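You operate a simulated robot arm through the tools that you are given. There is no shell and no other tool. Be economical: measure what you need, move in short steps, check, and stop when the job is done.

The job below is to be done with a simulated two-armed robot. You get a single attempt, and the scene is never put back.

TASK
Put one of the yellow rags from the top of the charging shelf on the top of the service stand. Then push the steel drawer shut. Then open the right drawer of the display table, put the brown foot inside and shut the drawer again. Then stack the small carton marked "No. 34" from the top of the fitting table on top of the small carton labelled "No. 31". Then put the green stop on the top of the fitting table away on the top of the press table. Then shut the right drawer of the counter. Then open the fuse drawer. Do these in the order given.

The check looks at the end state, three seconds after you hand in, the way a careful person would. Anything else that was tipped, shoved, dropped, spilled or broken makes it a failure.

THE ROBOT
Two 7-joint arms with two-finger parallel grippers on one trunk, on a base that drives. Base frame: it is fixed to the floor where the robot stands at the start and does not move with it; the origin is under the middle of the robot, x ahead of it, y to its left, z up. Readings come in mm, rad, newtons and seconds.
The left shoulder is at the start at [36, 101, 1186], the right one opposite. With the tool pointing down near the work surface each hand reaches from about 100 to 460 mm from the robot's upright axis, wherever it stands, measured 20 degrees to its own side. Places, roughly: LT drawer2 [-3400, -3500, 600]; brown foot (4x4x4 cm) [400, -600, 800]; fuse drawer [500, 900, 700]; green stop (3x3x4 cm) [-900, 2400, 700]; right drawer of the counter [-700, 5900, 800]; right drawer of the display table [-3400, -3500, 600]; small carton [-750, 2250, 750]; steel drawer [300, 0, 600]; top of the press table [-5200, 6800, 800]; top of the service stand [600, -1600, 600]; yellow rag (5x7x3 cm) [400, -100, 800]; yellow rag (7x10x3 cm) [500, -500, 800]. Payload 2.4 kg a hand.
Tool frame (each hand has its own): the origin (TCP) lies between the finger pads and is the grasp point; the fingertips stand 24 mm ahead of it; z points along the fingers, y is the line along which they close. Largest opening 68 mm; finger width 17, thickness 10; the body of the gripper, 40 by 70 mm, starts 41 mm behind the TCP.
Orientation is that of the tool frame in the base frame, as [roll, pitch, yaw] about the fixed x, y, z axes, in that order (R = Rz(yaw) Ry(pitch) Rx(roll)). With the fingers straight down and closing along the base's y, the tool's x points along the base's -x, its y along +y and its z along -z.

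THE INTERFACE
- The arms move only by the tool arm_command. It takes "left_moves", "right_moves" or both (then of equal length, played together; a hand with none holds still); each is a list of rows, each a list of 7 numbers: the closure, from 0 (fully open) to 1 (shut), then the shift along the base's x, y, z in mm, then the turn, a rotation vector about the base's x, y, z in rad. In form: [[jaw, dx, dy, dz, wx, wy, wz], ...]. A call has 1 to 12 rows; each row shifts and turns the commanded pose from where the row before left it. Rows are played at 5 a second. More than 50 mm and 0.15 rad between two rows, or a gripper value outside its range, and nothing of the call is played. Where a pose cannot be reached the arm comes as near as it can. A force on the tool above 40 N (or 10 N above the force at the start of the call, whichever is more), or a blocked arm, ends the call early, and 0.2 s more pass. Each finger travels about 72 mm/s and halts on what it meets, pressing with about 36 N; the grip force reading is that of the motor and also rises with nothing between the fingers. The clock runs only during rows and for 0.2 s after the last one: add rows that do not move to give the fingers time. It gives the time, the measured TCP pose, the force on the tool (base axes), the opening and the grip force at its end, in the units of the frame above (readings bear some noise), with the torque about the TCP (base axes, N m) and any sound that the robot's microphone picked up, and new pictures: "show" is both (left out), scene, wrist or none (wrist: the cameras of the hands that moved).
- Cameras (640 x 400 px; columns grow to the right, rows downward): "scene" is now at [100.8, -12.3, 1316.8]; the picture's right is [-0.16, -0.99, -0.00], its down [-0.82, 0.14, -0.55] and it looks along [0.55, -0.09, -0.83] (base axes); focal length 214 px, centre (320, 200). "left" rides on the left gripper at [84, -11, -75] in its tool frame; the picture's right is [0.13, 0.99, 0.00], its down [-0.60, 0.08, -0.79] and it looks along [-0.79, 0.10, 0.61] (tool axes); focal length 251 px, centre (320, 200). "right" rides on the right gripper at [84, 11, -75] in its tool frame; the picture's right is [-0.13, 0.99, 0.00], its down [-0.60, -0.08, -0.79] and it looks along [-0.79, -0.10, 0.61] (tool axes); focal length 251 px, centre (320, 200). There is no depth. A picture from a camera that has moved, and an enlarged one, comes with that camera's place and axes in the base frame and with its lens.
- move_column(by): slides the trunk up (or, below 0, down) by that many mm; the arms and the scene camera ride with it, the base frame stays. It gives what a move gives, with no picture.
- base_move(legs): drives the robot by 1 to 6 legs, each [ahead, left, turn to the left] in mm, mm and rad, along the robot's own axes; the way and the turn of a leg run together, so that a leg with both is an arc; at most 1500 mm and 3.142 rad a leg. The arms and the cameras ride along, it lands a little off, and it stops where it bumps. It gives what a move gives, and a new picture of the scene camera.
- turn_head(pan, tilt): turns the head with the scene camera to pan (to the left, within 1.501 rad either way) and tilt (down, from -0.506 to 1.204), counted from straight ahead of the robot. It gives what a move gives, and a new picture of the scene camera.
- enlarge(camera, box): a new picture of the part [left, top, right, bottom] of that camera's present view, enlarged. No time passes.
- sign_off(): hands the job in; it is judged then, once.

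Work in short steps. Places have to be worked out from the pictures, the camera data and where the tool is seen: move nearer, look again, correct. Check each grasp and each placing, and mend what went wrong. You have 196 turns and 260 pictures in all, those below and enlarged ones among them. Open the grippers and draw the arms clear of the work before you hand the job in, unless the task says otherwise; then end with one line.

The tools are called after ">>>" by a JSON object that holds its "fn" and its "kwargs". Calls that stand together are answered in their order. arm_command: Moves the arms, as the interface text tells. Its arguments: {"type":"object","properties":{"left_moves":{"type":"array"},"right_moves":{"type":"array"},"show":{"type":"string","enum":["both","scene","wrist","none"]}},"required":[]} The other tools are called the same way: move_column (by) slides the trunk up or down; base_move (legs) drives the base; turn_head (pan, tilt) turns the head that bears the scene camera; enlarge (camera, box) takes an enlarged picture of a part of a camera's view; sign_off () hands the job in.

At the start:

```text
clock: 0.0
left_eef_pos: [223.2, -31.2, 1091.9]
left_orientation: [3.141, 0.001, -3.14]
left_contact_force: [-0.1, 0.3, 0.1]
left_wrist_torque: [0.01, 0.01, 0.02]
left_opening: 67.7
left_gripper_force: 0.0
right_eef_pos: [201.0, -257.2, 1087.0]
right_orientation: [-3.139, -0.001, -3.14]
right_contact_force: [0.0, 1.2, 0.1]
right_wrist_torque: [0.0, -0.05, 0.0]
right_opening: 67.9
right_gripper_force: 0.1
trunk travel left (down, up): [-400.0, 450.0]
robot x, y, heading: [-0.2, 1.5, 0.002]
head pan, tilt: [-0.164, 0.984]
```

scene: 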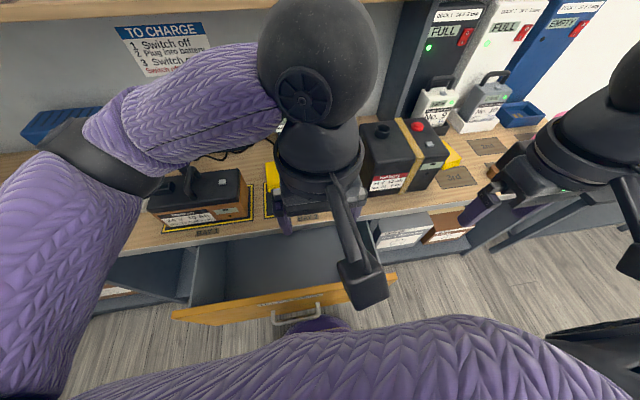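
right: 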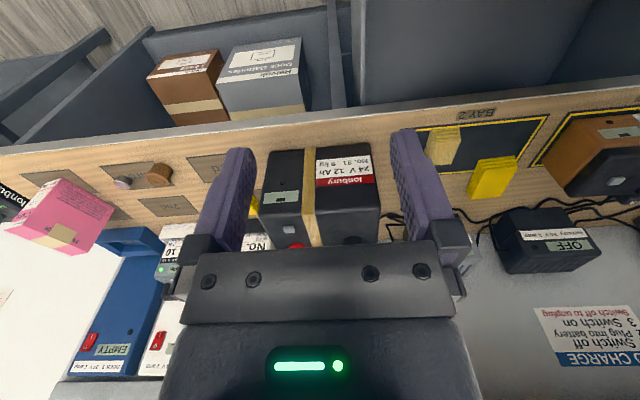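
left: 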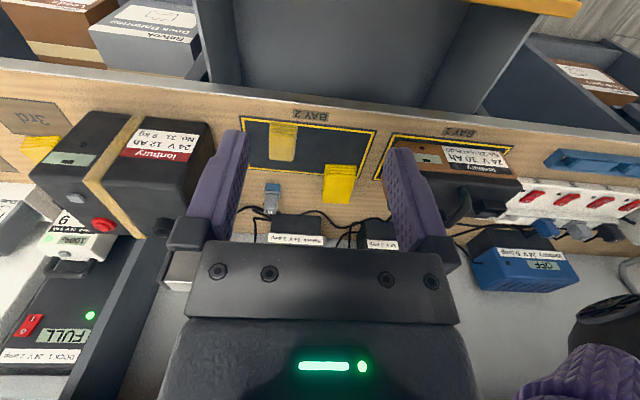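

I'll first look at the shelf in front with the head lowered, to find the rags and foot.

>>> {"fn": "enlarge", "kwargs": {"camera": "left", "box": [200, 80, 440, 250]}}

>>> {"fn": "enlarge", "kwargs": {"camera": "right", "box": [0, 100, 320, 300]}}

>>> {"fn": "turn_head", "kwargs": {"pan": -0.9, "tilt": 0.6}}

```text
2.35 times, centred on (320, 165) of left
camera zoom: at [139.8, -41.6, 1166.3], right [-0.13, 0.99, 0.0], down [0.6, 0.08, 0.79], along [0.79, 0.1, -0.61], focal length 592 px, centre (320, 282)
```

zoom: 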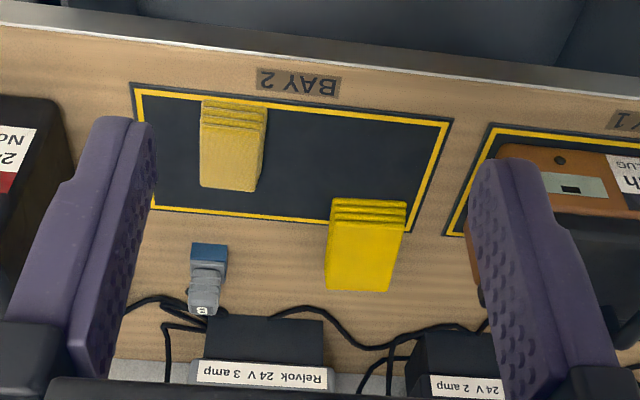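

```text
2.00 times, centred on (160, 200) of right
camera zoom: at [115.2, -246.3, 1162.9], right [0.13, 0.99, 0.0], down [0.6, -0.08, 0.79], along [0.79, -0.1, -0.61], focal length 503 px, centre (640, 200)
```

zoom: 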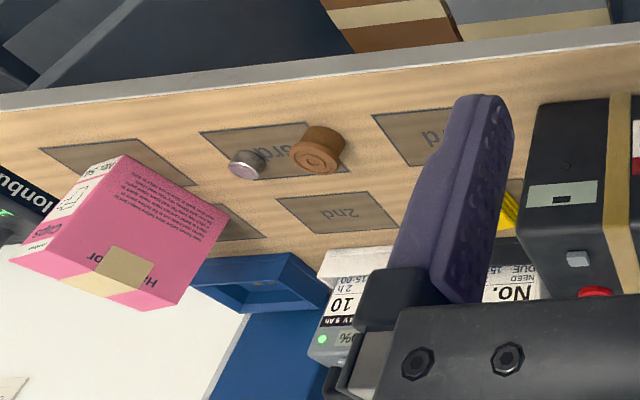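

```text
clock: 1.1
left_eef_pos: [224.0, -32.3, 1092.4]
left_orientation: [-3.141, 0.0, 3.141]
left_contact_force: [0.1, 0.4, 0.4]
left_wrist_torque: [0.0, -0.03, -0.01]
left_opening: 68.0
left_gripper_force: 0.0
right_eef_pos: [199.9, -257.1, 1086.3]
right_orientation: [-3.14, 0.0, -3.14]
right_contact_force: [-0.8, 1.1, 0.6]
right_wrist_torque: [-0.03, 0.02, 0.0]
right_opening: 67.9
right_gripper_force: 0.1
trunk travel left (down, up): [-400.0, 450.0]
robot x, y, heading: [2.8, 2.3, 0.002]
head pan, tilt: [-0.901, 0.6]
camera scene: at [86.1, -70.0, 1347.7], right [-0.78, -0.62, 0.0], down [-0.35, 0.44, -0.82], along [0.51, -0.65, -0.57], focal length 214 px, centre (320, 200)
```

scene: 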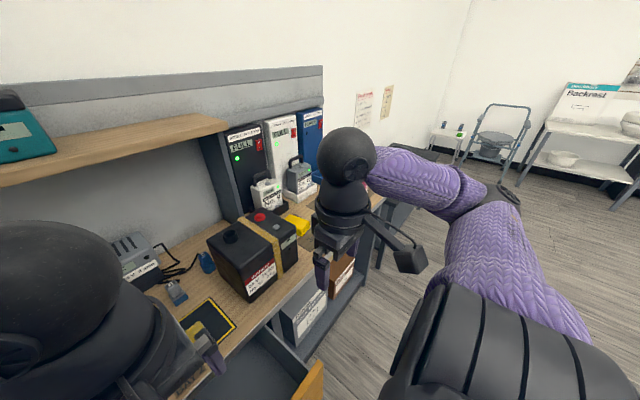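

The tan cloth, the bright yellow one, and a third by the battery need comparing. I'll zoom in on the third.

>>> {"fn": "enlarge", "kwargs": {"camera": "scene", "box": [160, 150, 360, 350]}}

>>> {"fn": "turn_head", "kwargs": {"pan": 0.0, "tilt": 0.7}}

```text
2.00 times, centred on (260, 250) of scene
camera zoom: at [86.1, -70.0, 1347.7], right [-0.78, -0.62, 0.0], down [-0.35, 0.44, -0.82], along [0.51, -0.65, -0.57], focal length 429 px, centre (440, 100)
```

zoom: 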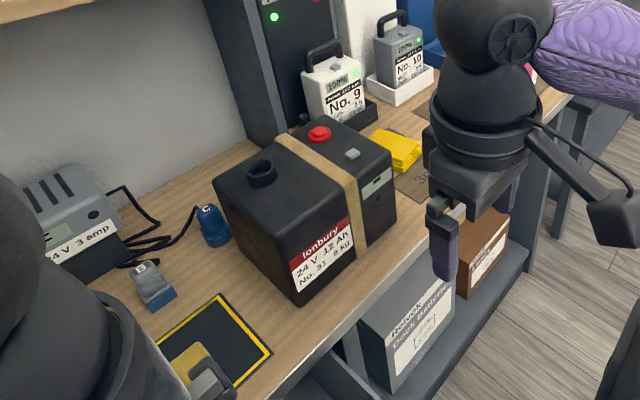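

```text
clock: 2.3
left_eef_pos: [224.7, -31.1, 1092.3]
left_orientation: [-3.141, 0.001, 3.14]
left_contact_force: [0.5, 0.8, 0.5]
left_wrist_torque: [0.0, 0.0, 0.02]
left_opening: 67.7
left_gripper_force: 0.0
right_eef_pos: [199.1, -257.1, 1086.2]
right_orientation: [-3.141, -0.001, -3.141]
right_contact_force: [0.2, 0.7, 0.0]
right_wrist_torque: [-0.01, 0.01, 0.0]
right_opening: 68.1
right_gripper_force: 0.1
trunk travel left (down, up): [-400.0, 450.0]
robot x, y, heading: [-1.5, 0.9, 0.003]
head pan, tilt: [0.0, 0.7]
camera scene: at [116.1, -0.8, 1339.1], right [0.0, -1.0, 0.0], down [-0.64, 0.0, -0.76], along [0.76, 0.0, -0.64], focal length 214 px, centre (320, 200)
```

scene: 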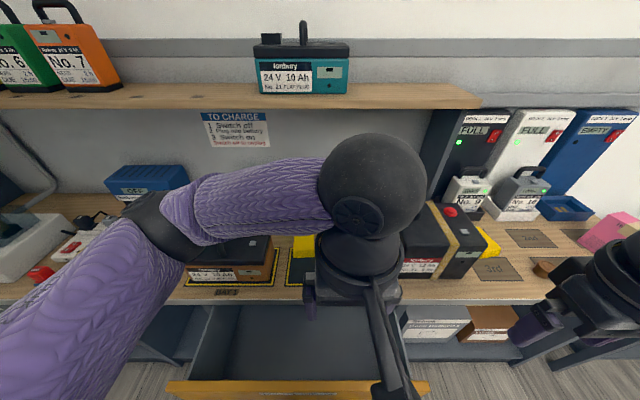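

The listed positions and sizes match the tan-yellow cloth at about [437, -70] (5x7) and the bright one near the battery (7x10, too wide to grip). I'll shift the base right so the left hand suits the small rag, and look closer.

>>> {"fn": "base_move", "kwargs": {"legs": [[0, -180, 0]]}}

>>> {"fn": "arm_command", "kwargs": {"left_moves": [[0, 30, 20, -30, 0, 0, 0], [0, 30, 20, -30, 0, 0, 0], [0, 30, 20, -30, 0, 0, 0], [0, 30, 20, -30, 0, 0, 0], [0, 0, 20, -30, 0, 0, 0], [0, 0, 20, 0, 0, 0, 0]], "show": "both"}}

```text
clock: 3.8
left_eef_pos: [224.7, -206.4, 1092.0]
left_orientation: [3.14, 0.0, -3.141]
left_contact_force: [-0.7, -0.9, -0.6]
left_wrist_torque: [0.01, 0.01, 0.03]
left_opening: 68.4
left_gripper_force: 0.1
right_eef_pos: [199.7, -434.7, 1087.1]
right_orientation: [3.14, 0.0, -3.139]
right_contact_force: [0.2, -1.2, 0.2]
right_wrist_torque: [0.04, -0.03, 0.06]
right_opening: 68.1
right_gripper_force: 0.1
trunk travel left (down, up): [-400.0, 450.0]
robot x, y, heading: [-3.5, -172.9, 0.003]
head pan, tilt: [0.0, 0.7]
camera scene: at [116.1, -177.8, 1339.1], right [0.0, -1.0, 0.0], down [-0.64, 0.0, -0.76], along [0.76, 0.0, -0.64], focal length 214 px, centre (320, 200)
```

scene: 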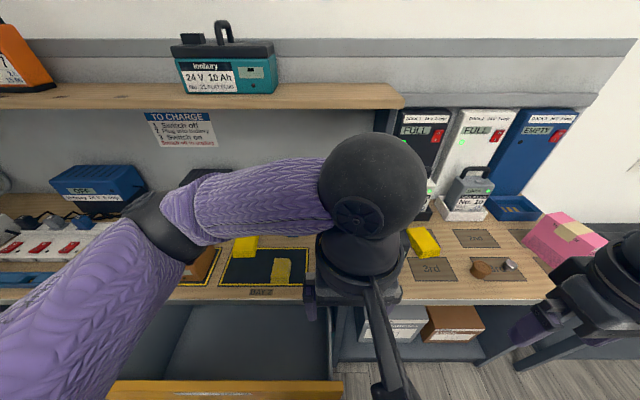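

```text
clock: 5.2
left_eef_pos: [341.7, -87.1, 944.1]
left_orientation: [3.14, 0.001, 3.141]
left_contact_force: [-0.3, -0.3, 0.1]
left_wrist_torque: [-0.02, -0.01, 0.01]
left_opening: 67.9
left_gripper_force: 0.0
right_eef_pos: [200.2, -433.2, 1087.1]
right_orientation: [-3.139, 0.0, -3.138]
right_contact_force: [0.0, 0.0, -0.2]
right_wrist_torque: [-0.04, 0.02, 0.03]
right_opening: 67.9
right_gripper_force: 0.0
trunk travel left (down, up): [-400.0, 450.0]
robot x, y, heading: [0.2, -178.4, 0.001]
head pan, tilt: [0.0, 0.7]
camera scene: at [116.1, -176.8, 1339.1], right [0.0, -1.0, 0.0], down [-0.64, 0.0, -0.76], along [0.76, 0.0, -0.64], focal length 214 px, centre (320, 200)
camera left: at [257.8, -97.8, 1017.8], right [-0.13, 0.99, 0.0], down [0.6, 0.08, 0.79], along [0.79, 0.1, -0.61], focal length 251 px, centre (320, 200)
```

scene: 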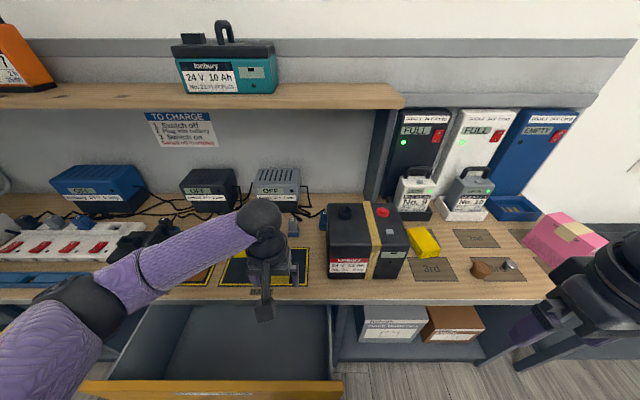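
left: 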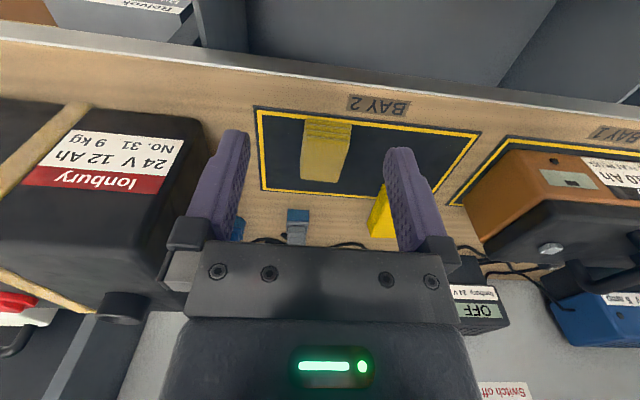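

The tan-yellow rag is in view; I'll enlarge to measure and judge its colour.

>>> {"fn": "enlarge", "kwargs": {"camera": "left", "box": [230, 90, 430, 250]}}

>>> {"fn": "enlarge", "kwargs": {"camera": "scene", "box": [360, 200, 560, 300]}}

```text
2.50 times, centred on (330, 170) of left
camera zoom: at [257.8, -97.8, 1017.8], right [-0.13, 0.99, 0.0], down [0.6, 0.08, 0.79], along [0.79, 0.1, -0.61], focal length 629 px, centre (295, 275)
```

zoom: 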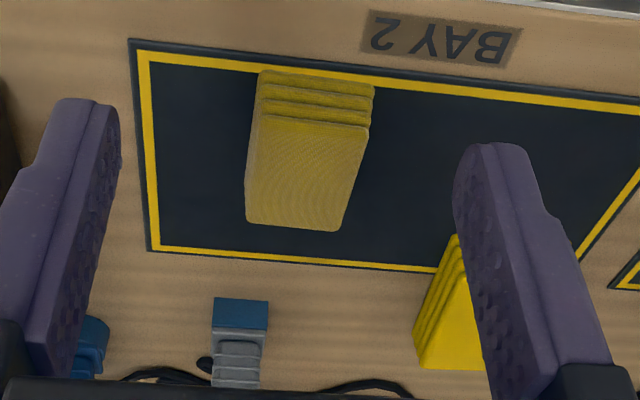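

```text
3.20 times, centred on (460, 250) of scene
camera zoom: at [116.1, -176.8, 1339.1], right [0.0, -1.0, 0.0], down [-0.64, 0.0, -0.76], along [0.76, 0.0, -0.64], focal length 686 px, centre (-128, 40)
```

zoom: 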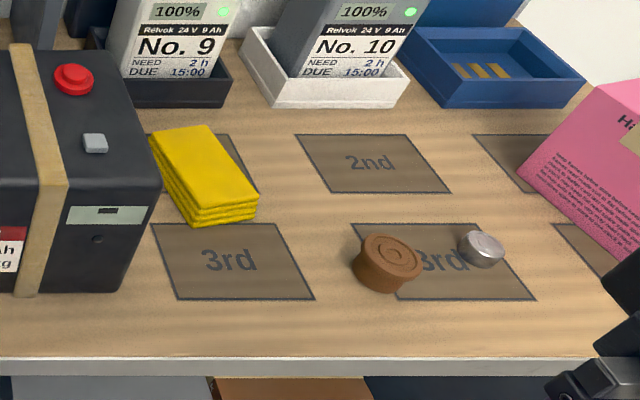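

The small rag's top is about z 813, spanning x 421–485, y -94…-47. I'll lower the open left hand over it.

>>> {"fn": "arm_command", "kwargs": {"left_moves": [[0, 35, 6, -10, 0, 0, 0], [0, 35, 6, -20, 0, 0, 0], [0, 34, 4, -30, 0, 0, 0], [0, 0, 0, -30, 0, 0, 0], [0, 0, 0, 0, 0, 0, 0]], "show": "both"}}

```text
clock: 6.4
left_eef_pos: [445.1, -67.9, 853.2]
left_orientation: [-3.141, 0.0, -3.142]
left_contact_force: [0.2, -1.3, 0.3]
left_wrist_torque: [-0.01, 0.0, -0.01]
left_opening: 68.2
left_gripper_force: 0.1
right_eef_pos: [199.9, -434.5, 1085.6]
right_orientation: [3.142, 0.002, -3.14]
right_contact_force: [0.3, -0.3, -0.1]
right_wrist_torque: [0.0, -0.02, 0.05]
right_opening: 67.8
right_gripper_force: 0.2
trunk travel left (down, up): [-400.0, 450.0]
robot x, y, heading: [-1.6, -177.0, 0.001]
head pan, tilt: [0.0, 0.7]
camera scene: at [116.1, -177.0, 1339.1], right [0.0, -1.0, 0.0], down [-0.64, 0.0, -0.76], along [0.76, 0.0, -0.64], focal length 214 px, centre (320, 200)
camera left: at [360.7, -78.4, 927.5], right [-0.13, 0.99, 0.0], down [0.6, 0.08, 0.79], along [0.79, 0.1, -0.61], focal length 251 px, centre (320, 200)
```

scene: 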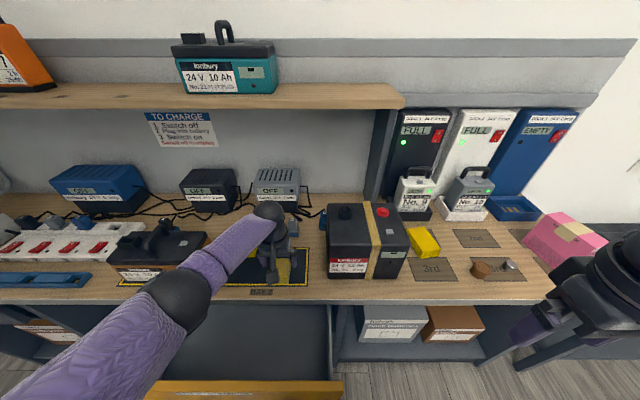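
left: 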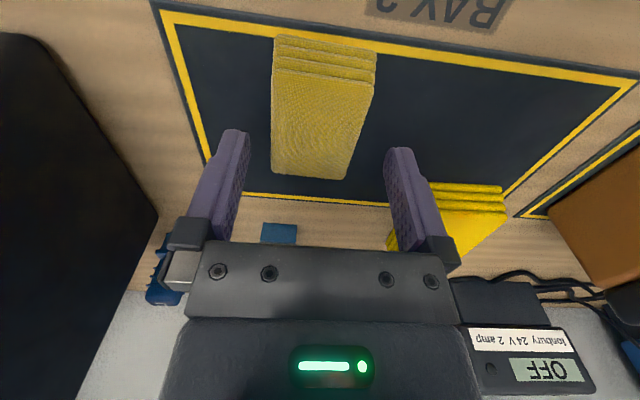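

Aligned; descend to z≈813 and close.

>>> {"fn": "arm_command", "kwargs": {"left_moves": [[0, 0, 0, -20, 0, 0, 0], [0, 0, 0, -20, 0, 0, 0], [0, 0, 0, 0, 0, 0, 0], [1, 0, 0, 0, 0, 0, 0], [1, 0, 0, 0, 0, 0, 0], [1, 0, 0, 0, 0, 0, 0], [1, 0, 0, 30, 0, 0, 0], [1, 0, 0, 40, 0, 0, 0], [1, 0, 0, 40, 0, 0, 0], [1, -40, 0, 40, 0, 0, 0]], "show": "both"}}

```text
refused: row 10 steps farther than a row can; nothing moved
```

Fix the last row's size.

>>> {"fn": "arm_command", "kwargs": {"left_moves": [[0, 0, 0, -20, 0, 0, 0], [0, 0, 0, -20, 0, 0, 0], [0, 0, 0, 0, 0, 0, 0], [1, 0, 0, 0, 0, 0, 0], [1, 0, 0, 0, 0, 0, 0], [1, 0, 0, 0, 0, 0, 0], [1, 0, 0, 30, 0, 0, 0], [1, 0, 0, 40, 0, 0, 0], [1, 0, 0, 40, 0, 0, 0], [1, -30, 0, 30, 0, 0, 0]], "show": "both"}}

```text
clock: 7.0
left_eef_pos: [447.6, -69.8, 824.7]
left_orientation: [-3.139, 0.001, -3.137]
left_contact_force: [-12.0, -1.8, 22.5]
left_wrist_torque: [0.78, 0.45, 0.34]
left_opening: 67.0
left_gripper_force: 0.1
right_eef_pos: [198.1, -435.1, 1087.2]
right_orientation: [-3.141, 0.002, -3.137]
right_contact_force: [0.4, 0.1, 0.2]
right_wrist_torque: [0.01, 0.01, -0.01]
right_opening: 68.1
right_gripper_force: 0.0
trunk travel left (down, up): [-400.0, 450.0]
robot x, y, heading: [1.0, -176.1, -0.001]
head pan, tilt: [0.0, 0.7]
stopped in row 2 (left hand): the force on the tool passed its limit at 50 N (the readings are from after the stop); the commanded pose is now the measured one
camera scene: at [114.0, -177.5, 1339.7], right [0.0, -1.0, 0.0], down [-0.64, 0.0, -0.77], along [0.77, 0.0, -0.64], focal length 214 px, centre (320, 200)
camera left: at [363.9, -80.8, 897.8], right [-0.13, 0.99, 0.0], down [0.6, 0.08, 0.79], along [0.79, 0.11, -0.61], focal length 251 px, centre (320, 200)
```

scene: 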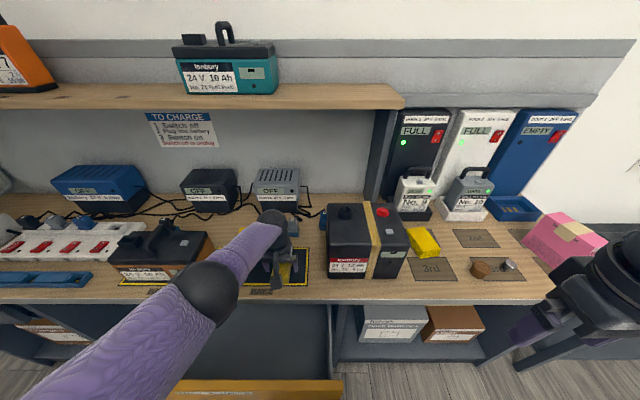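
left: 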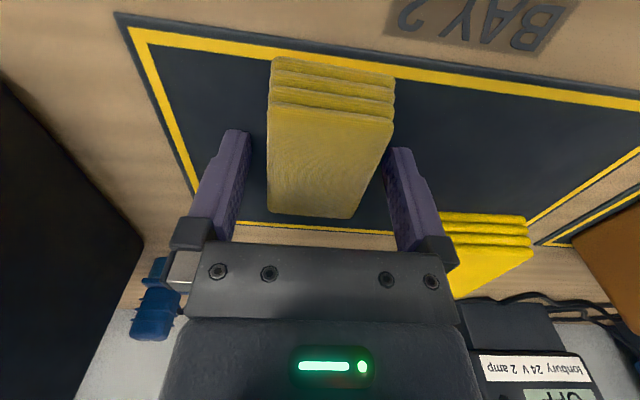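

Something pressed the +y finger at tip height ≈801 although the table seems at ≈783. I'll enlarge both views to find the contact.

>>> {"fn": "enlarge", "kwargs": {"camera": "left", "box": [200, 40, 520, 240]}}

>>> {"fn": "enlarge", "kwargs": {"camera": "scene", "box": [200, 190, 340, 310]}}

```text
2.00 times, centred on (360, 140) of left
camera zoom: at [363.9, -80.8, 897.8], right [-0.13, 0.99, 0.0], down [0.6, 0.08, 0.79], along [0.79, 0.11, -0.61], focal length 503 px, centre (240, 320)
```

zoom: 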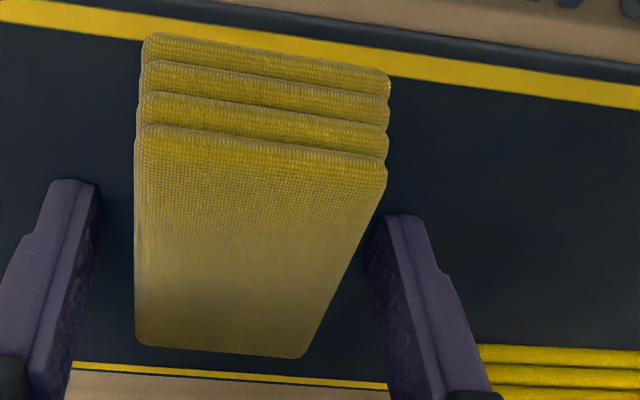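

```text
3.33 times, centred on (270, 250) of scene
camera zoom: at [114.0, -177.5, 1339.7], right [0.0, -1.0, 0.0], down [-0.64, 0.0, -0.77], along [0.77, 0.0, -0.64], focal length 715 px, centre (487, 33)
```

zoom: 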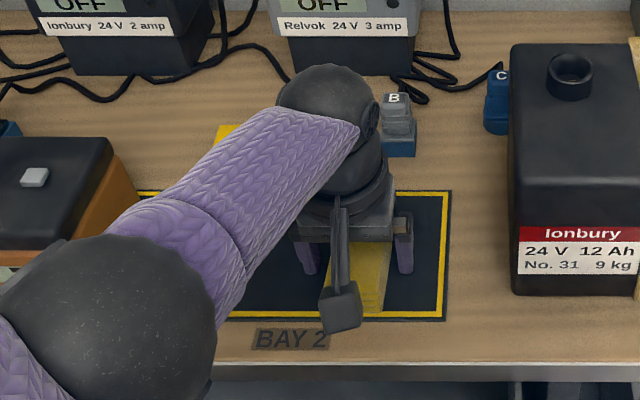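

The fingers seem free of everything; the elbow/forearm hangs low near the shelf and battery, so that is the likely contact. I'll raise the trunk and look at the arm.

>>> {"fn": "move_column", "kwargs": {"by": 120}}

>>> {"fn": "arm_command", "kwargs": {"left_moves": [[0, 0, 0, -30, 0, 0, 0], [0, 0, 0, -30, 0, 0, 0], [0, -3, 0, -20, 0, 0, 0]], "show": "both"}}

```text
clock: 8.5
left_eef_pos: [451.0, -68.4, 955.4]
left_orientation: [-3.141, 0.028, -3.137]
left_contact_force: [0.0, 1.0, 0.2]
left_wrist_torque: [0.0, -0.03, -0.02]
left_opening: 68.0
left_gripper_force: 0.1
right_eef_pos: [199.7, -434.5, 1205.4]
right_orientation: [-3.137, 0.0, 3.141]
right_contact_force: [-0.9, 0.6, -0.1]
right_wrist_torque: [0.02, 0.01, 0.01]
right_opening: 68.1
right_gripper_force: 0.1
trunk travel left (down, up): [-520.0, 330.0]
robot x, y, heading: [-1.3, -176.3, 0.004]
head pan, tilt: [0.0, 0.7]
```

```text
clock: 9.3
left_eef_pos: [414.0, -64.8, 885.0]
left_orientation: [3.14, 0.028, -3.138]
left_contact_force: [-0.1, 0.1, 0.2]
left_wrist_torque: [0.0, 0.0, 0.0]
left_opening: 67.8
left_gripper_force: 0.0
left hand out of reach, approached as far as the arm can: row 1, 2, 3
right_eef_pos: [199.7, -434.1, 1206.6]
right_orientation: [-3.139, -0.001, -3.139]
right_contact_force: [0.0, -0.7, -0.4]
right_wrist_torque: [0.02, -0.04, 0.04]
right_opening: 68.3
right_gripper_force: 0.1
trunk travel left (down, up): [-520.0, 330.0]
robot x, y, heading: [-0.8, -177.6, 0.002]
head pan, tilt: [0.0, 0.7]
camera scene: at [103.2, -176.8, 1459.7], right [0.0, -1.0, 0.0], down [-0.64, 0.0, -0.76], along [0.76, 0.0, -0.64], focal length 214 px, centre (320, 200)
camera left: at [327.9, -76.8, 958.3], right [-0.13, 0.99, 0.0], down [0.58, 0.08, 0.81], along [0.8, 0.11, -0.59], focal length 251 px, centre (320, 200)
```

scene: 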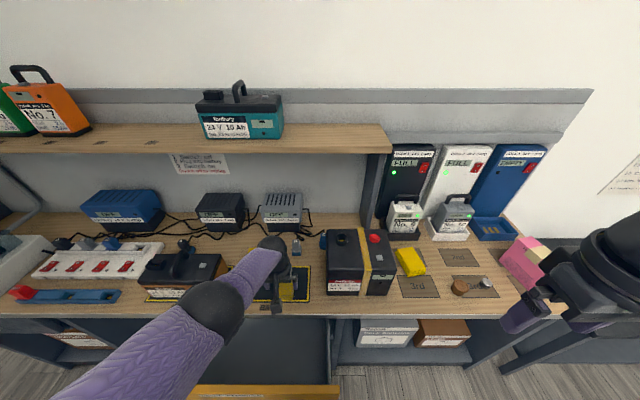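
left: 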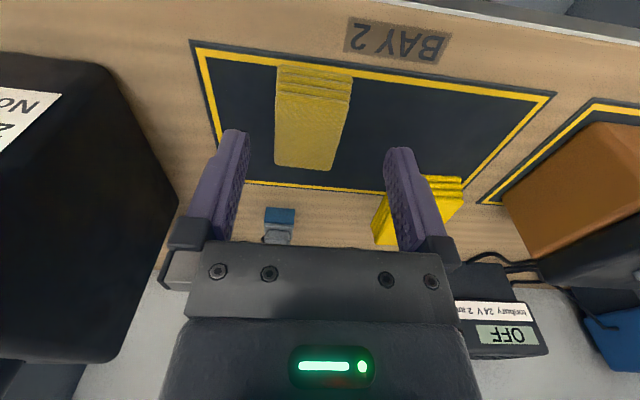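

Too far at this height; I'll look down to see how much room the base has ahead before the open drawer.

>>> {"fn": "turn_head", "kwargs": {"pan": 0.3, "tilt": 1.2}}

```text
clock: 10.2
left_eef_pos: [414.2, -67.2, 888.0]
left_orientation: [3.141, 0.03, -3.138]
left_contact_force: [-0.1, 0.4, 0.0]
left_wrist_torque: [-0.01, -0.02, -0.05]
left_opening: 67.8
left_gripper_force: 0.0
right_eef_pos: [201.0, -433.6, 1206.2]
right_orientation: [-3.139, -0.001, 3.142]
right_contact_force: [-0.2, 0.8, 0.1]
right_wrist_torque: [0.01, 0.0, -0.01]
right_opening: 68.2
right_gripper_force: 0.0
trunk travel left (down, up): [-520.0, 330.0]
robot x, y, heading: [2.3, -176.8, -0.001]
head pan, tilt: [0.3, 1.201]
camera scene: at [71.9, -160.5, 1423.8], right [0.3, -0.96, 0.0], down [-0.89, -0.28, -0.36], along [0.35, 0.11, -0.93], focal length 214 px, centre (320, 200)
```

scene: 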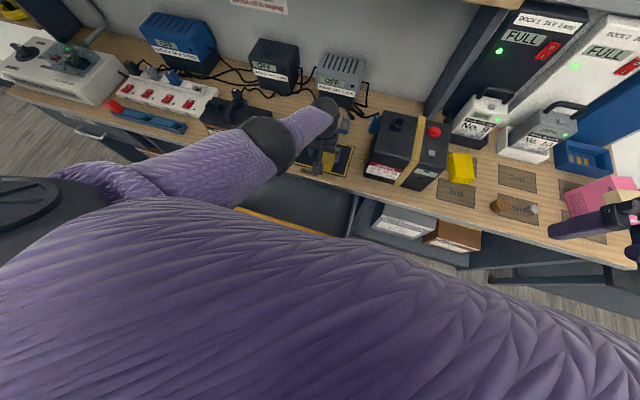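

Re-triangulating with the mat corner shows the table is at z≈803 and the rag spans x 409–464, y -91…-49, top ≈830; the fingertips simply touched the table. I'll raise the hand, then bring the trunk back down.

>>> {"fn": "arm_command", "kwargs": {"left_moves": [[0, 0, 0, 40, 0, 0, 0], [0, 0, 0, 40, 0, 0, 0], [0, 0, 0, 40, 0, 0, 0]], "show": "none"}}

>>> {"fn": "move_column", "kwargs": {"by": -110}}

>>> {"fn": "turn_head", "kwargs": {"pan": 0.0, "tilt": 0.7}}

```text
clock: 11.0
left_eef_pos: [414.2, -69.5, 1008.5]
left_orientation: [3.139, 0.026, -3.137]
left_contact_force: [-0.2, 0.0, 0.3]
left_wrist_torque: [0.04, -0.03, -0.02]
left_opening: 68.0
left_gripper_force: 0.0
right_eef_pos: [200.4, -433.1, 1206.3]
right_orientation: [-3.139, 0.002, -3.14]
right_contact_force: [0.1, 1.1, 0.0]
right_wrist_torque: [-0.01, -0.01, -0.02]
right_opening: 68.0
right_gripper_force: 0.1
trunk travel left (down, up): [-520.0, 330.0]
robot x, y, heading: [-3.3, -175.4, 0.004]
head pan, tilt: [0.3, 1.201]
```

```text
clock: 12.4
left_eef_pos: [414.0, -66.8, 897.4]
left_orientation: [3.141, 0.03, -3.139]
left_contact_force: [0.0, -0.8, -0.1]
left_wrist_torque: [-0.02, 0.0, 0.0]
left_opening: 67.9
left_gripper_force: 0.1
right_eef_pos: [200.3, -434.7, 1096.4]
right_orientation: [-3.141, 0.001, -3.136]
right_contact_force: [0.4, 0.4, -0.1]
right_wrist_torque: [0.04, -0.05, 0.0]
right_opening: 68.0
right_gripper_force: 0.1
trunk travel left (down, up): [-410.0, 440.0]
robot x, y, heading: [1.9, -176.7, -0.002]
head pan, tilt: [0.3, 1.201]
```

```text
clock: 13.3
left_eef_pos: [415.1, -66.7, 898.8]
left_orientation: [-3.141, 0.03, -3.139]
left_contact_force: [0.3, 1.0, 0.5]
left_wrist_torque: [0.02, 0.0, 0.03]
left_opening: 68.1
left_gripper_force: 0.0
right_eef_pos: [200.7, -433.8, 1095.9]
right_orientation: [-3.14, 0.001, -3.141]
right_contact_force: [0.6, 0.4, -0.2]
right_wrist_torque: [0.05, 0.02, 0.0]
right_opening: 68.0
right_gripper_force: 0.0
trunk travel left (down, up): [-410.0, 440.0]
robot x, y, heading: [4.9, -176.1, -0.001]
head pan, tilt: [0.0, 0.7]
camera scene: at [114.8, -176.9, 1349.1], right [0.0, -1.0, 0.0], down [-0.65, 0.0, -0.76], along [0.76, 0.0, -0.65], focal length 214 px, centre (320, 200)
```

scene: 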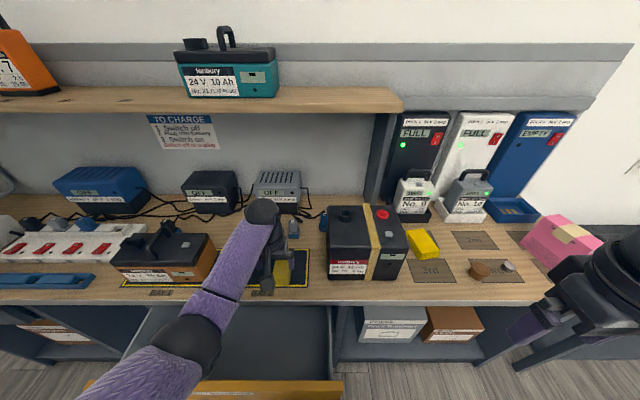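

Hand at [415, -67, 898]. Move to [437, -70, 829], close and lift.

>>> {"fn": "arm_command", "kwargs": {"left_moves": [[0, 22, -4, -25, 0, 0, 0], [0, 0, 0, -25, 0, 0, 0], [0, 0, 0, -20, 0, 0, 0], [0, 0, 0, 0, 0, 0, 0], [1, 0, 0, 0, 0, 0, 0], [1, 0, 0, 0, 0, 0, 0], [1, 0, 0, 0, 0, 0, 0], [1, 0, 0, 30, 0, 0, 0], [1, 0, 0, 40, 0, 0, 0], [1, -20, 0, 40, 0, 0, 0]], "show": "wrist"}}

```text
clock: 15.6
left_eef_pos: [418.8, -69.5, 932.4]
left_orientation: [3.141, 0.028, -3.138]
left_contact_force: [0.0, -0.5, -0.6]
left_wrist_torque: [-0.01, 0.01, 0.01]
left_opening: 47.2
left_gripper_force: 36.1
right_eef_pos: [200.5, -434.2, 1095.9]
right_orientation: [-3.14, 0.0, -3.14]
right_contact_force: [0.4, -0.3, -0.5]
right_wrist_torque: [0.03, 0.01, -0.02]
right_opening: 67.8
right_gripper_force: 0.2
trunk travel left (down, up): [-410.0, 440.0]
robot x, y, heading: [0.0, -177.3, -0.001]
head pan, tilt: [0.0, 0.7]
camera left: at [332.9, -80.8, 1004.0], right [-0.13, 0.99, 0.0], down [0.58, 0.08, 0.81], along [0.8, 0.11, -0.59], focal length 251 px, centre (320, 200)
```

left: 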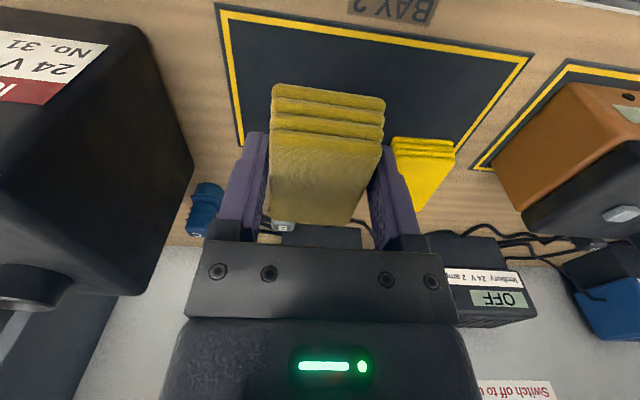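

Rag held (47 mm). I'll lift and tuck the hand, back off from the shelf, and look toward the service stand.

>>> {"fn": "arm_command", "kwargs": {"left_moves": [[1, -40, 0, 30, 0, 0, 0], [1, -40, 0, 30, 0, 0, 0], [1, -40, 0, 30, 0, 0, 0], [1, -40, 0, 30, 0, 0, 0]], "show": "none"}}

>>> {"fn": "base_move", "kwargs": {"legs": [[-400, 0, 0]]}}

>>> {"fn": "turn_head", "kwargs": {"pan": -1.0, "tilt": 0.5}}

```text
clock: 16.6
left_eef_pos: [255.9, -67.4, 1057.0]
left_orientation: [3.139, 0.027, -3.139]
left_contact_force: [-0.7, -1.1, 0.3]
left_wrist_torque: [0.01, 0.0, 0.01]
left_opening: 47.4
left_gripper_force: 36.0
right_eef_pos: [200.3, -433.5, 1096.6]
right_orientation: [-3.14, 0.0, -3.14]
right_contact_force: [0.8, 0.6, 1.0]
right_wrist_torque: [0.04, -0.01, 0.02]
right_opening: 67.9
right_gripper_force: 0.1
trunk travel left (down, up): [-410.0, 440.0]
robot x, y, heading: [0.4, -174.1, -0.001]
head pan, tilt: [0.0, 0.7]
```

```text
clock: 19.0
left_eef_pos: [-137.4, -68.0, 1056.0]
left_orientation: [3.141, 0.029, 3.139]
left_contact_force: [0.4, -1.0, -0.4]
left_wrist_torque: [0.03, 0.02, 0.02]
left_opening: 47.1
left_gripper_force: 36.2
right_eef_pos: [-195.1, -434.5, 1095.7]
right_orientation: [-3.139, 0.001, 3.14]
right_contact_force: [0.2, -0.4, -0.3]
right_wrist_torque: [-0.02, -0.01, -0.01]
right_opening: 68.1
right_gripper_force: 0.0
trunk travel left (down, up): [-410.0, 440.0]
robot x, y, heading: [-395.4, -175.5, -0.004]
head pan, tilt: [0.0, 0.7]
camera scene: at [-280.0, -176.8, 1349.2], right [0.0, -1.0, 0.0], down [-0.64, 0.0, -0.77], along [0.77, 0.0, -0.64], focal length 214 px, centre (320, 200)
```

scene: 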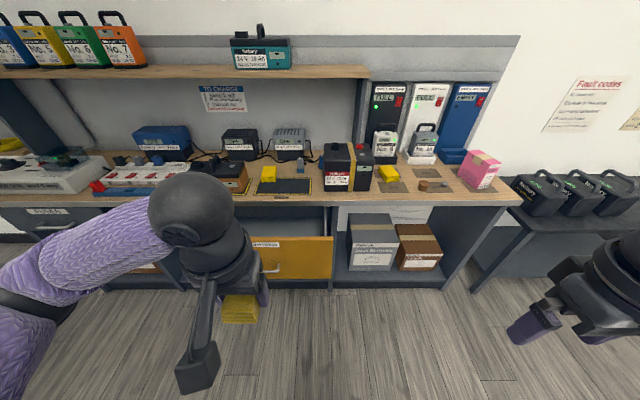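

```text
clock: 20.3
left_eef_pos: [-136.0, -67.8, 1056.0]
left_orientation: [-3.141, 0.031, 3.138]
left_contact_force: [-0.8, 0.5, -0.3]
left_wrist_torque: [-0.02, -0.01, -0.01]
left_opening: 47.2
left_gripper_force: 36.3
right_eef_pos: [-195.4, -433.3, 1095.1]
right_orientation: [3.141, -0.001, 3.138]
right_contact_force: [-0.5, -0.2, 0.2]
right_wrist_torque: [0.01, -0.01, -0.01]
right_opening: 68.1
right_gripper_force: 0.1
trunk travel left (down, up): [-410.0, 440.0]
robot x, y, heading: [-392.2, -180.1, -0.003]
head pan, tilt: [-1.0, 0.499]
camera scene: at [-315.7, -253.2, 1366.9], right [-0.84, -0.54, 0.0], down [-0.26, 0.4, -0.88], along [0.47, -0.74, -0.48], focal length 214 px, centre (320, 200)
```

scene: 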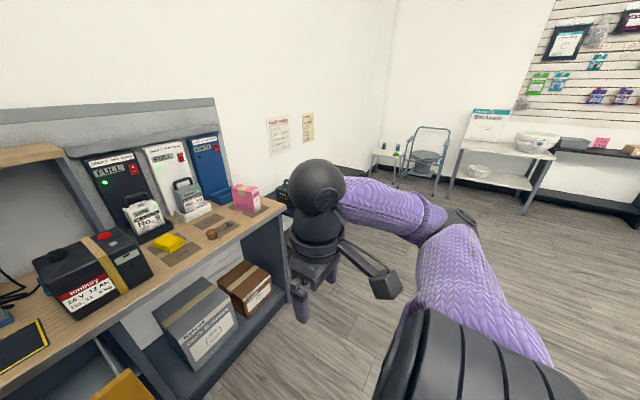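

Clear floor to the right. Drive right to face the stand near y≈-1500.

>>> {"fn": "base_move", "kwargs": {"legs": [[0, -1250, 0]]}}

>>> {"fn": "turn_head", "kwargs": {"pan": -0.2, "tilt": 0.6}}

```text
clock: 26.6
left_eef_pos: [-149.7, -1334.5, 1057.6]
left_orientation: [3.141, 0.031, 3.125]
left_contact_force: [0.1, 0.1, -1.2]
left_wrist_torque: [0.02, 0.01, 0.03]
left_opening: 46.9
left_gripper_force: 36.1
right_eef_pos: [-214.4, -1698.1, 1096.3]
right_orientation: [-3.14, 0.001, 3.124]
right_contact_force: [-0.2, 0.7, -0.5]
right_wrist_torque: [0.01, -0.02, 0.0]
right_opening: 67.9
right_gripper_force: 0.0
trunk travel left (down, up): [-410.0, 440.0]
robot x, y, heading: [-411.4, -1437.9, -0.016]
head pan, tilt: [-1.0, 0.499]
camera scene: at [-331.2, -1516.7, 1366.9], right [-0.85, -0.52, 0.0], down [-0.25, 0.41, -0.88], along [0.46, -0.75, -0.48], focal length 214 px, centre (320, 200)
```

scene: 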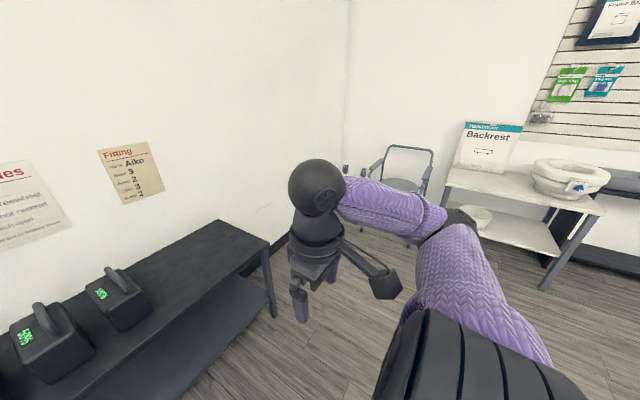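

```text
clock: 27.8
left_eef_pos: [-150.3, -1333.2, 1056.4]
left_orientation: [-3.142, 0.03, 3.127]
left_contact_force: [0.0, -0.6, 0.0]
left_wrist_torque: [0.02, 0.01, -0.02]
left_opening: 46.8
left_gripper_force: 36.3
right_eef_pos: [-213.0, -1700.3, 1096.5]
right_orientation: [-3.138, -0.002, 3.124]
right_contact_force: [0.1, 0.3, 0.1]
right_wrist_torque: [0.02, 0.01, 0.0]
right_opening: 68.0
right_gripper_force: 0.1
trunk travel left (down, up): [-410.0, 440.0]
robot x, y, heading: [-411.7, -1435.1, -0.02]
head pan, tilt: [-0.201, 0.6]
camera scene: at [-292.7, -1458.3, 1357.8], right [-0.22, -0.98, 0.0], down [-0.55, 0.12, -0.82], along [0.81, -0.18, -0.57], focal length 214 px, centre (320, 200)
```

scene: 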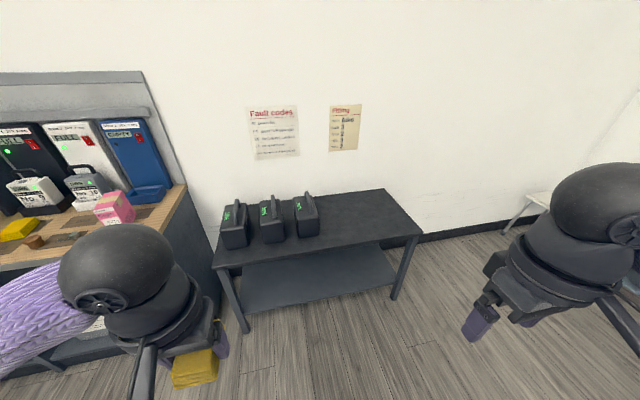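

The dark table with the three batteries is the service stand (front edge x≈385, y from -1150 to -2130, free right half). I'll drive to face the free part, trunk lowered 200.

>>> {"fn": "base_move", "kwargs": {"legs": [[0, -530, 0.018], [440, 0, 0]]}}

>>> {"fn": "move_column", "kwargs": {"by": -200}}

>>> {"fn": "turn_head", "kwargs": {"pan": 0.2, "tilt": 0.8}}

```text
clock: 33.2
left_eef_pos: [292.2, -1877.0, 1057.1]
left_orientation: [-3.141, 0.03, -3.141]
left_contact_force: [0.0, 0.6, 0.4]
left_wrist_torque: [0.01, 0.02, 0.01]
left_opening: 46.9
left_gripper_force: 36.1
right_eef_pos: [234.4, -2242.9, 1095.5]
right_orientation: [-3.14, 0.002, 3.139]
right_contact_force: [0.2, 0.3, -0.3]
right_wrist_torque: [0.01, -0.02, -0.01]
right_opening: 68.2
right_gripper_force: 0.0
trunk travel left (down, up): [-410.0, 440.0]
robot x, y, heading: [38.0, -1988.7, -0.002]
head pan, tilt: [-0.201, 0.6]
camera scene: at [151.7, -2004.1, 1357.8], right [-0.2, -0.98, 0.0], down [-0.55, 0.11, -0.82], along [0.81, -0.17, -0.57], focal length 214 px, centre (320, 200)
```

scene: 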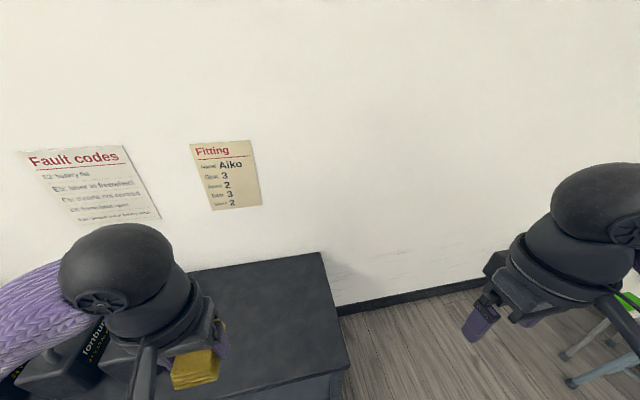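

```text
clock: 35.4
left_eef_pos: [292.4, -1877.0, 857.1]
left_orientation: [-3.141, 0.029, -3.14]
left_contact_force: [-0.2, 0.2, -1.5]
left_wrist_torque: [0.03, 0.01, 0.0]
left_opening: 46.8
left_gripper_force: 35.8
right_eef_pos: [243.8, -2243.9, 884.2]
right_orientation: [3.141, -0.07, 3.139]
right_contact_force: [1.0, -0.2, -0.5]
right_wrist_torque: [-0.01, -0.01, -0.02]
right_opening: 68.1
right_gripper_force: 0.0
trunk travel left (down, up): [-210.0, 640.0]
robot x, y, heading: [34.4, -1981.1, -0.007]
head pan, tilt: [-0.201, 0.6]
```

```text
clock: 36.3
left_eef_pos: [292.5, -1877.5, 857.4]
left_orientation: [-3.141, 0.029, -3.141]
left_contact_force: [0.6, 0.0, 0.0]
left_wrist_torque: [-0.02, -0.03, -0.01]
left_opening: 47.0
left_gripper_force: 35.7
right_eef_pos: [244.9, -2245.0, 885.4]
right_orientation: [-3.141, -0.07, 3.139]
right_contact_force: [0.5, -0.6, 0.0]
right_wrist_torque: [0.0, 0.0, -0.03]
right_opening: 68.1
right_gripper_force: 0.0
trunk travel left (down, up): [-210.0, 640.0]
robot x, y, heading: [31.8, -1985.5, -0.006]
head pan, tilt: [0.201, 0.799]
camera scene: at [183.4, -1970.5, 1138.6], right [0.2, -0.98, 0.0], down [-0.7, -0.14, -0.7], along [0.68, 0.14, -0.72], focal length 214 px, centre (320, 200)
```

scene: 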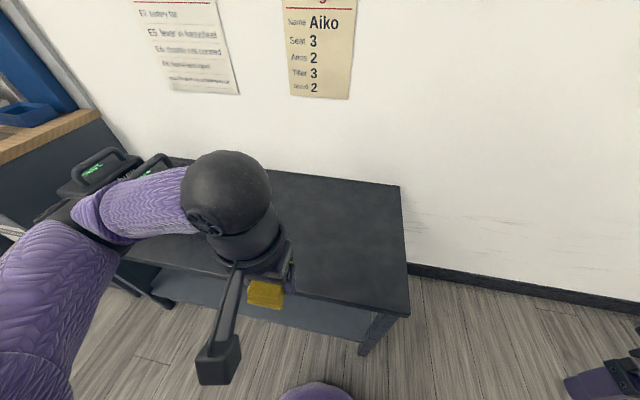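

The stand's top is ≈z 643, front edge x≈360. I'll move to above [440, -1877] and down to z≈710, then look.

>>> {"fn": "arm_command", "kwargs": {"left_moves": [[1, 37, 0, 0, 0, 0, 0], [1, 37, 0, -10, 0, 0, 0], [1, 37, 0, -30, 0, 0, 0], [1, 37, 0, -30, 0, 0, 0], [1, 0, 0, -40, 0, 0, 0], [1, 0, 0, -30, 0, 0, 0], [1, 0, 0, 0, 0, 0, 0]], "show": "both"}}

```text
clock: 37.9
left_eef_pos: [441.4, -1876.5, 719.5]
left_orientation: [-3.141, 0.029, -3.141]
left_contact_force: [-0.4, 0.0, 0.0]
left_wrist_torque: [0.05, -0.02, 0.0]
left_opening: 46.8
left_gripper_force: 35.9
right_eef_pos: [244.1, -2245.1, 884.6]
right_orientation: [-3.141, -0.072, 3.139]
right_contact_force: [-0.3, -0.7, -0.4]
right_wrist_torque: [-0.02, 0.0, 0.01]
right_opening: 67.9
right_gripper_force: 0.0
trunk travel left (down, up): [-210.0, 640.0]
robot x, y, heading: [28.9, -1984.7, -0.004]
head pan, tilt: [0.201, 0.799]
camera scene: at [183.4, -1970.4, 1138.5], right [0.2, -0.98, 0.0], down [-0.7, -0.14, -0.7], along [0.68, 0.14, -0.72], focal length 214 px, centre (320, 200)
camera left: at [354.9, -1886.1, 790.9], right [-0.13, 0.99, 0.0], down [0.58, 0.08, 0.81], along [0.8, 0.1, -0.59], focal length 251 px, centre (320, 200)
```

scene: 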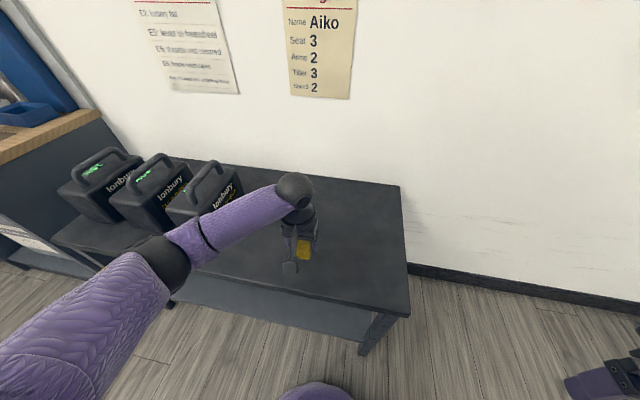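
left: 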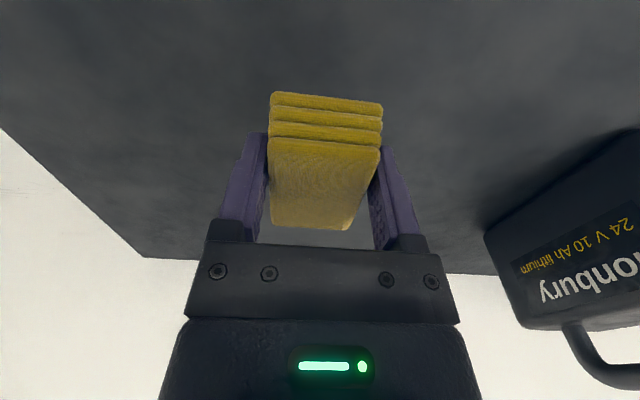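

Clear. Descend with small steps until contact (expected around TCP z≈670).

>>> {"fn": "arm_command", "kwargs": {"left_moves": [[1, 0, 0, -20, 0, 0, 0], [1, 0, 0, -12, 0, 0, 0], [1, 0, 0, -6, 0, 0, 0], [1, 0, 0, -5, 0, 0, 0], [1, 0, 0, -4, 0, 0, 0]], "show": "none"}}

```text
clock: 39.1
left_eef_pos: [440.1, -1877.9, 671.7]
left_orientation: [-3.141, 0.029, -3.14]
left_contact_force: [0.5, 0.2, -0.6]
left_wrist_torque: [0.0, -0.02, -0.01]
left_opening: 47.1
left_gripper_force: 35.7
right_eef_pos: [244.3, -2243.7, 885.7]
right_orientation: [-3.14, -0.071, 3.14]
right_contact_force: [0.0, -0.8, 0.9]
right_wrist_torque: [-0.03, -0.01, -0.01]
right_opening: 67.9
right_gripper_force: 0.0
trunk travel left (down, up): [-210.0, 640.0]
robot x, y, heading: [29.3, -1988.8, -0.003]
head pan, tilt: [0.201, 0.799]
```

No contact yet; continue in 3 mm steps.

>>> {"fn": "arm_command", "kwargs": {"left_moves": [[1, 0, 0, -3, 0, 0, 0], [1, 0, 0, -3, 0, 0, 0], [1, 0, 0, -3, 0, 0, 0], [1, 0, 0, -3, 0, 0, 0]], "show": "wrist"}}

```text
clock: 40.1
left_eef_pos: [440.7, -1876.5, 656.4]
left_orientation: [3.141, 0.03, -3.141]
left_contact_force: [-0.4, -0.1, 0.2]
left_wrist_torque: [0.0, 0.02, -0.01]
left_opening: 46.8
left_gripper_force: 36.0
right_eef_pos: [244.8, -2244.1, 884.7]
right_orientation: [3.141, -0.071, 3.139]
right_contact_force: [0.5, 0.3, -0.1]
right_wrist_torque: [0.0, 0.02, 0.02]
right_opening: 68.0
right_gripper_force: 0.0
trunk travel left (down, up): [-210.0, 640.0]
robot x, y, heading: [34.3, -1987.5, -0.002]
head pan, tilt: [0.201, 0.799]
camera left: at [354.1, -1887.4, 728.7], right [-0.13, 0.99, 0.0], down [0.58, 0.08, 0.81], along [0.8, 0.1, -0.59], focal length 251 px, centre (320, 200)
```

left: 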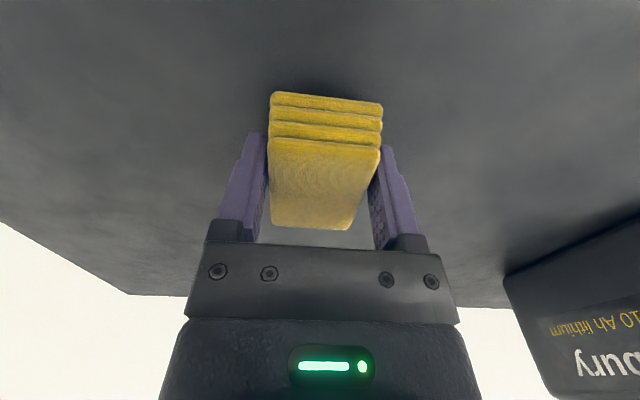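

Stereo from the wrist views puts the top near z≈610. Continue down gently.

>>> {"fn": "arm_command", "kwargs": {"left_moves": [[1, 0, 0, -5, 0, 0, 0], [1, 0, 0, -4, 0, 0, 0], [1, 0, 0, -3, 0, 0, 0], [1, 0, 0, -3, 0, 0, 0], [1, 0, 0, -3, 0, 0, 0], [1, 0, 0, -3, 0, 0, 0], [1, 0, 0, -3, 0, 0, 0]], "show": "none"}}

```text
clock: 41.3
left_eef_pos: [440.9, -1877.5, 644.6]
left_orientation: [3.141, 0.039, 3.141]
left_contact_force: [-11.3, 1.9, 29.9]
left_wrist_torque: [0.34, 0.89, 0.05]
left_opening: 47.2
left_gripper_force: 36.0
right_eef_pos: [242.9, -2244.1, 885.8]
right_orientation: [3.141, -0.068, 3.141]
right_contact_force: [0.2, 0.1, 0.4]
right_wrist_torque: [-0.01, -0.02, -0.02]
right_opening: 68.0
right_gripper_force: 0.0
trunk travel left (down, up): [-210.0, 640.0]
robot x, y, heading: [33.4, -1983.6, -0.008]
head pan, tilt: [0.201, 0.799]
stopped in row 6 (left hand): the force on the tool passed its limit at 46 N (the readings are from after the stop); the commanded pose is now the measured one
```

Contact made: the rag sits on the top. Release and lift straight up.

>>> {"fn": "arm_command", "kwargs": {"left_moves": [[1, 0, 0, 2, 0, 0, 0], [0, 0, 0, 0, 0, 0, 0], [0, 0, 0, 0, 0, 0, 0], [0, 0, 0, 30, 0, 0, 0], [0, 0, 0, 40, 0, 0, 0], [0, 0, 0, 40, 0, 0, 0], [0, -40, 0, 20, 0, 0, 0]], "show": "both"}}

```text
clock: 42.9
left_eef_pos: [399.8, -1880.1, 776.5]
left_orientation: [3.141, 0.035, -3.141]
left_contact_force: [-0.2, -0.6, 0.4]
left_wrist_torque: [0.01, -0.02, 0.0]
left_opening: 68.0
left_gripper_force: 0.2
right_eef_pos: [245.8, -2243.0, 885.9]
right_orientation: [-3.141, -0.072, 3.141]
right_contact_force: [-0.6, 0.6, -0.4]
right_wrist_torque: [0.0, 0.0, -0.03]
right_opening: 67.9
right_gripper_force: 0.1
trunk travel left (down, up): [-210.0, 640.0]
robot x, y, heading: [30.7, -1985.9, 0.004]
head pan, tilt: [0.201, 0.799]
camera scene: at [183.4, -1970.4, 1138.5], right [0.2, -0.98, 0.0], down [-0.7, -0.14, -0.7], along [0.68, 0.14, -0.72], focal length 214 px, centre (320, 200)
camera left: at [313.5, -1889.6, 847.1], right [-0.13, 0.99, 0.0], down [0.58, 0.08, 0.81], along [0.81, 0.1, -0.58], focal length 251 px, centre (320, 200)
```

scene: 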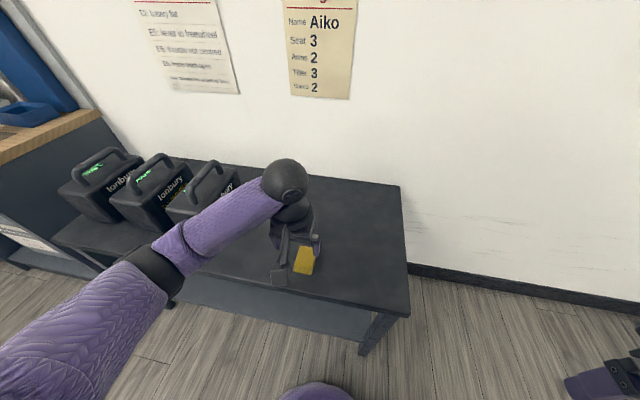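
left: 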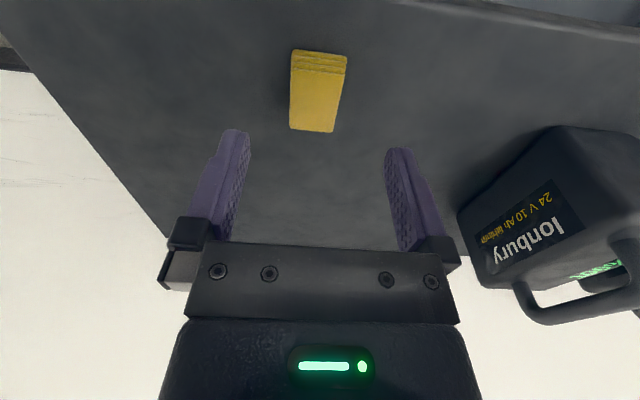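

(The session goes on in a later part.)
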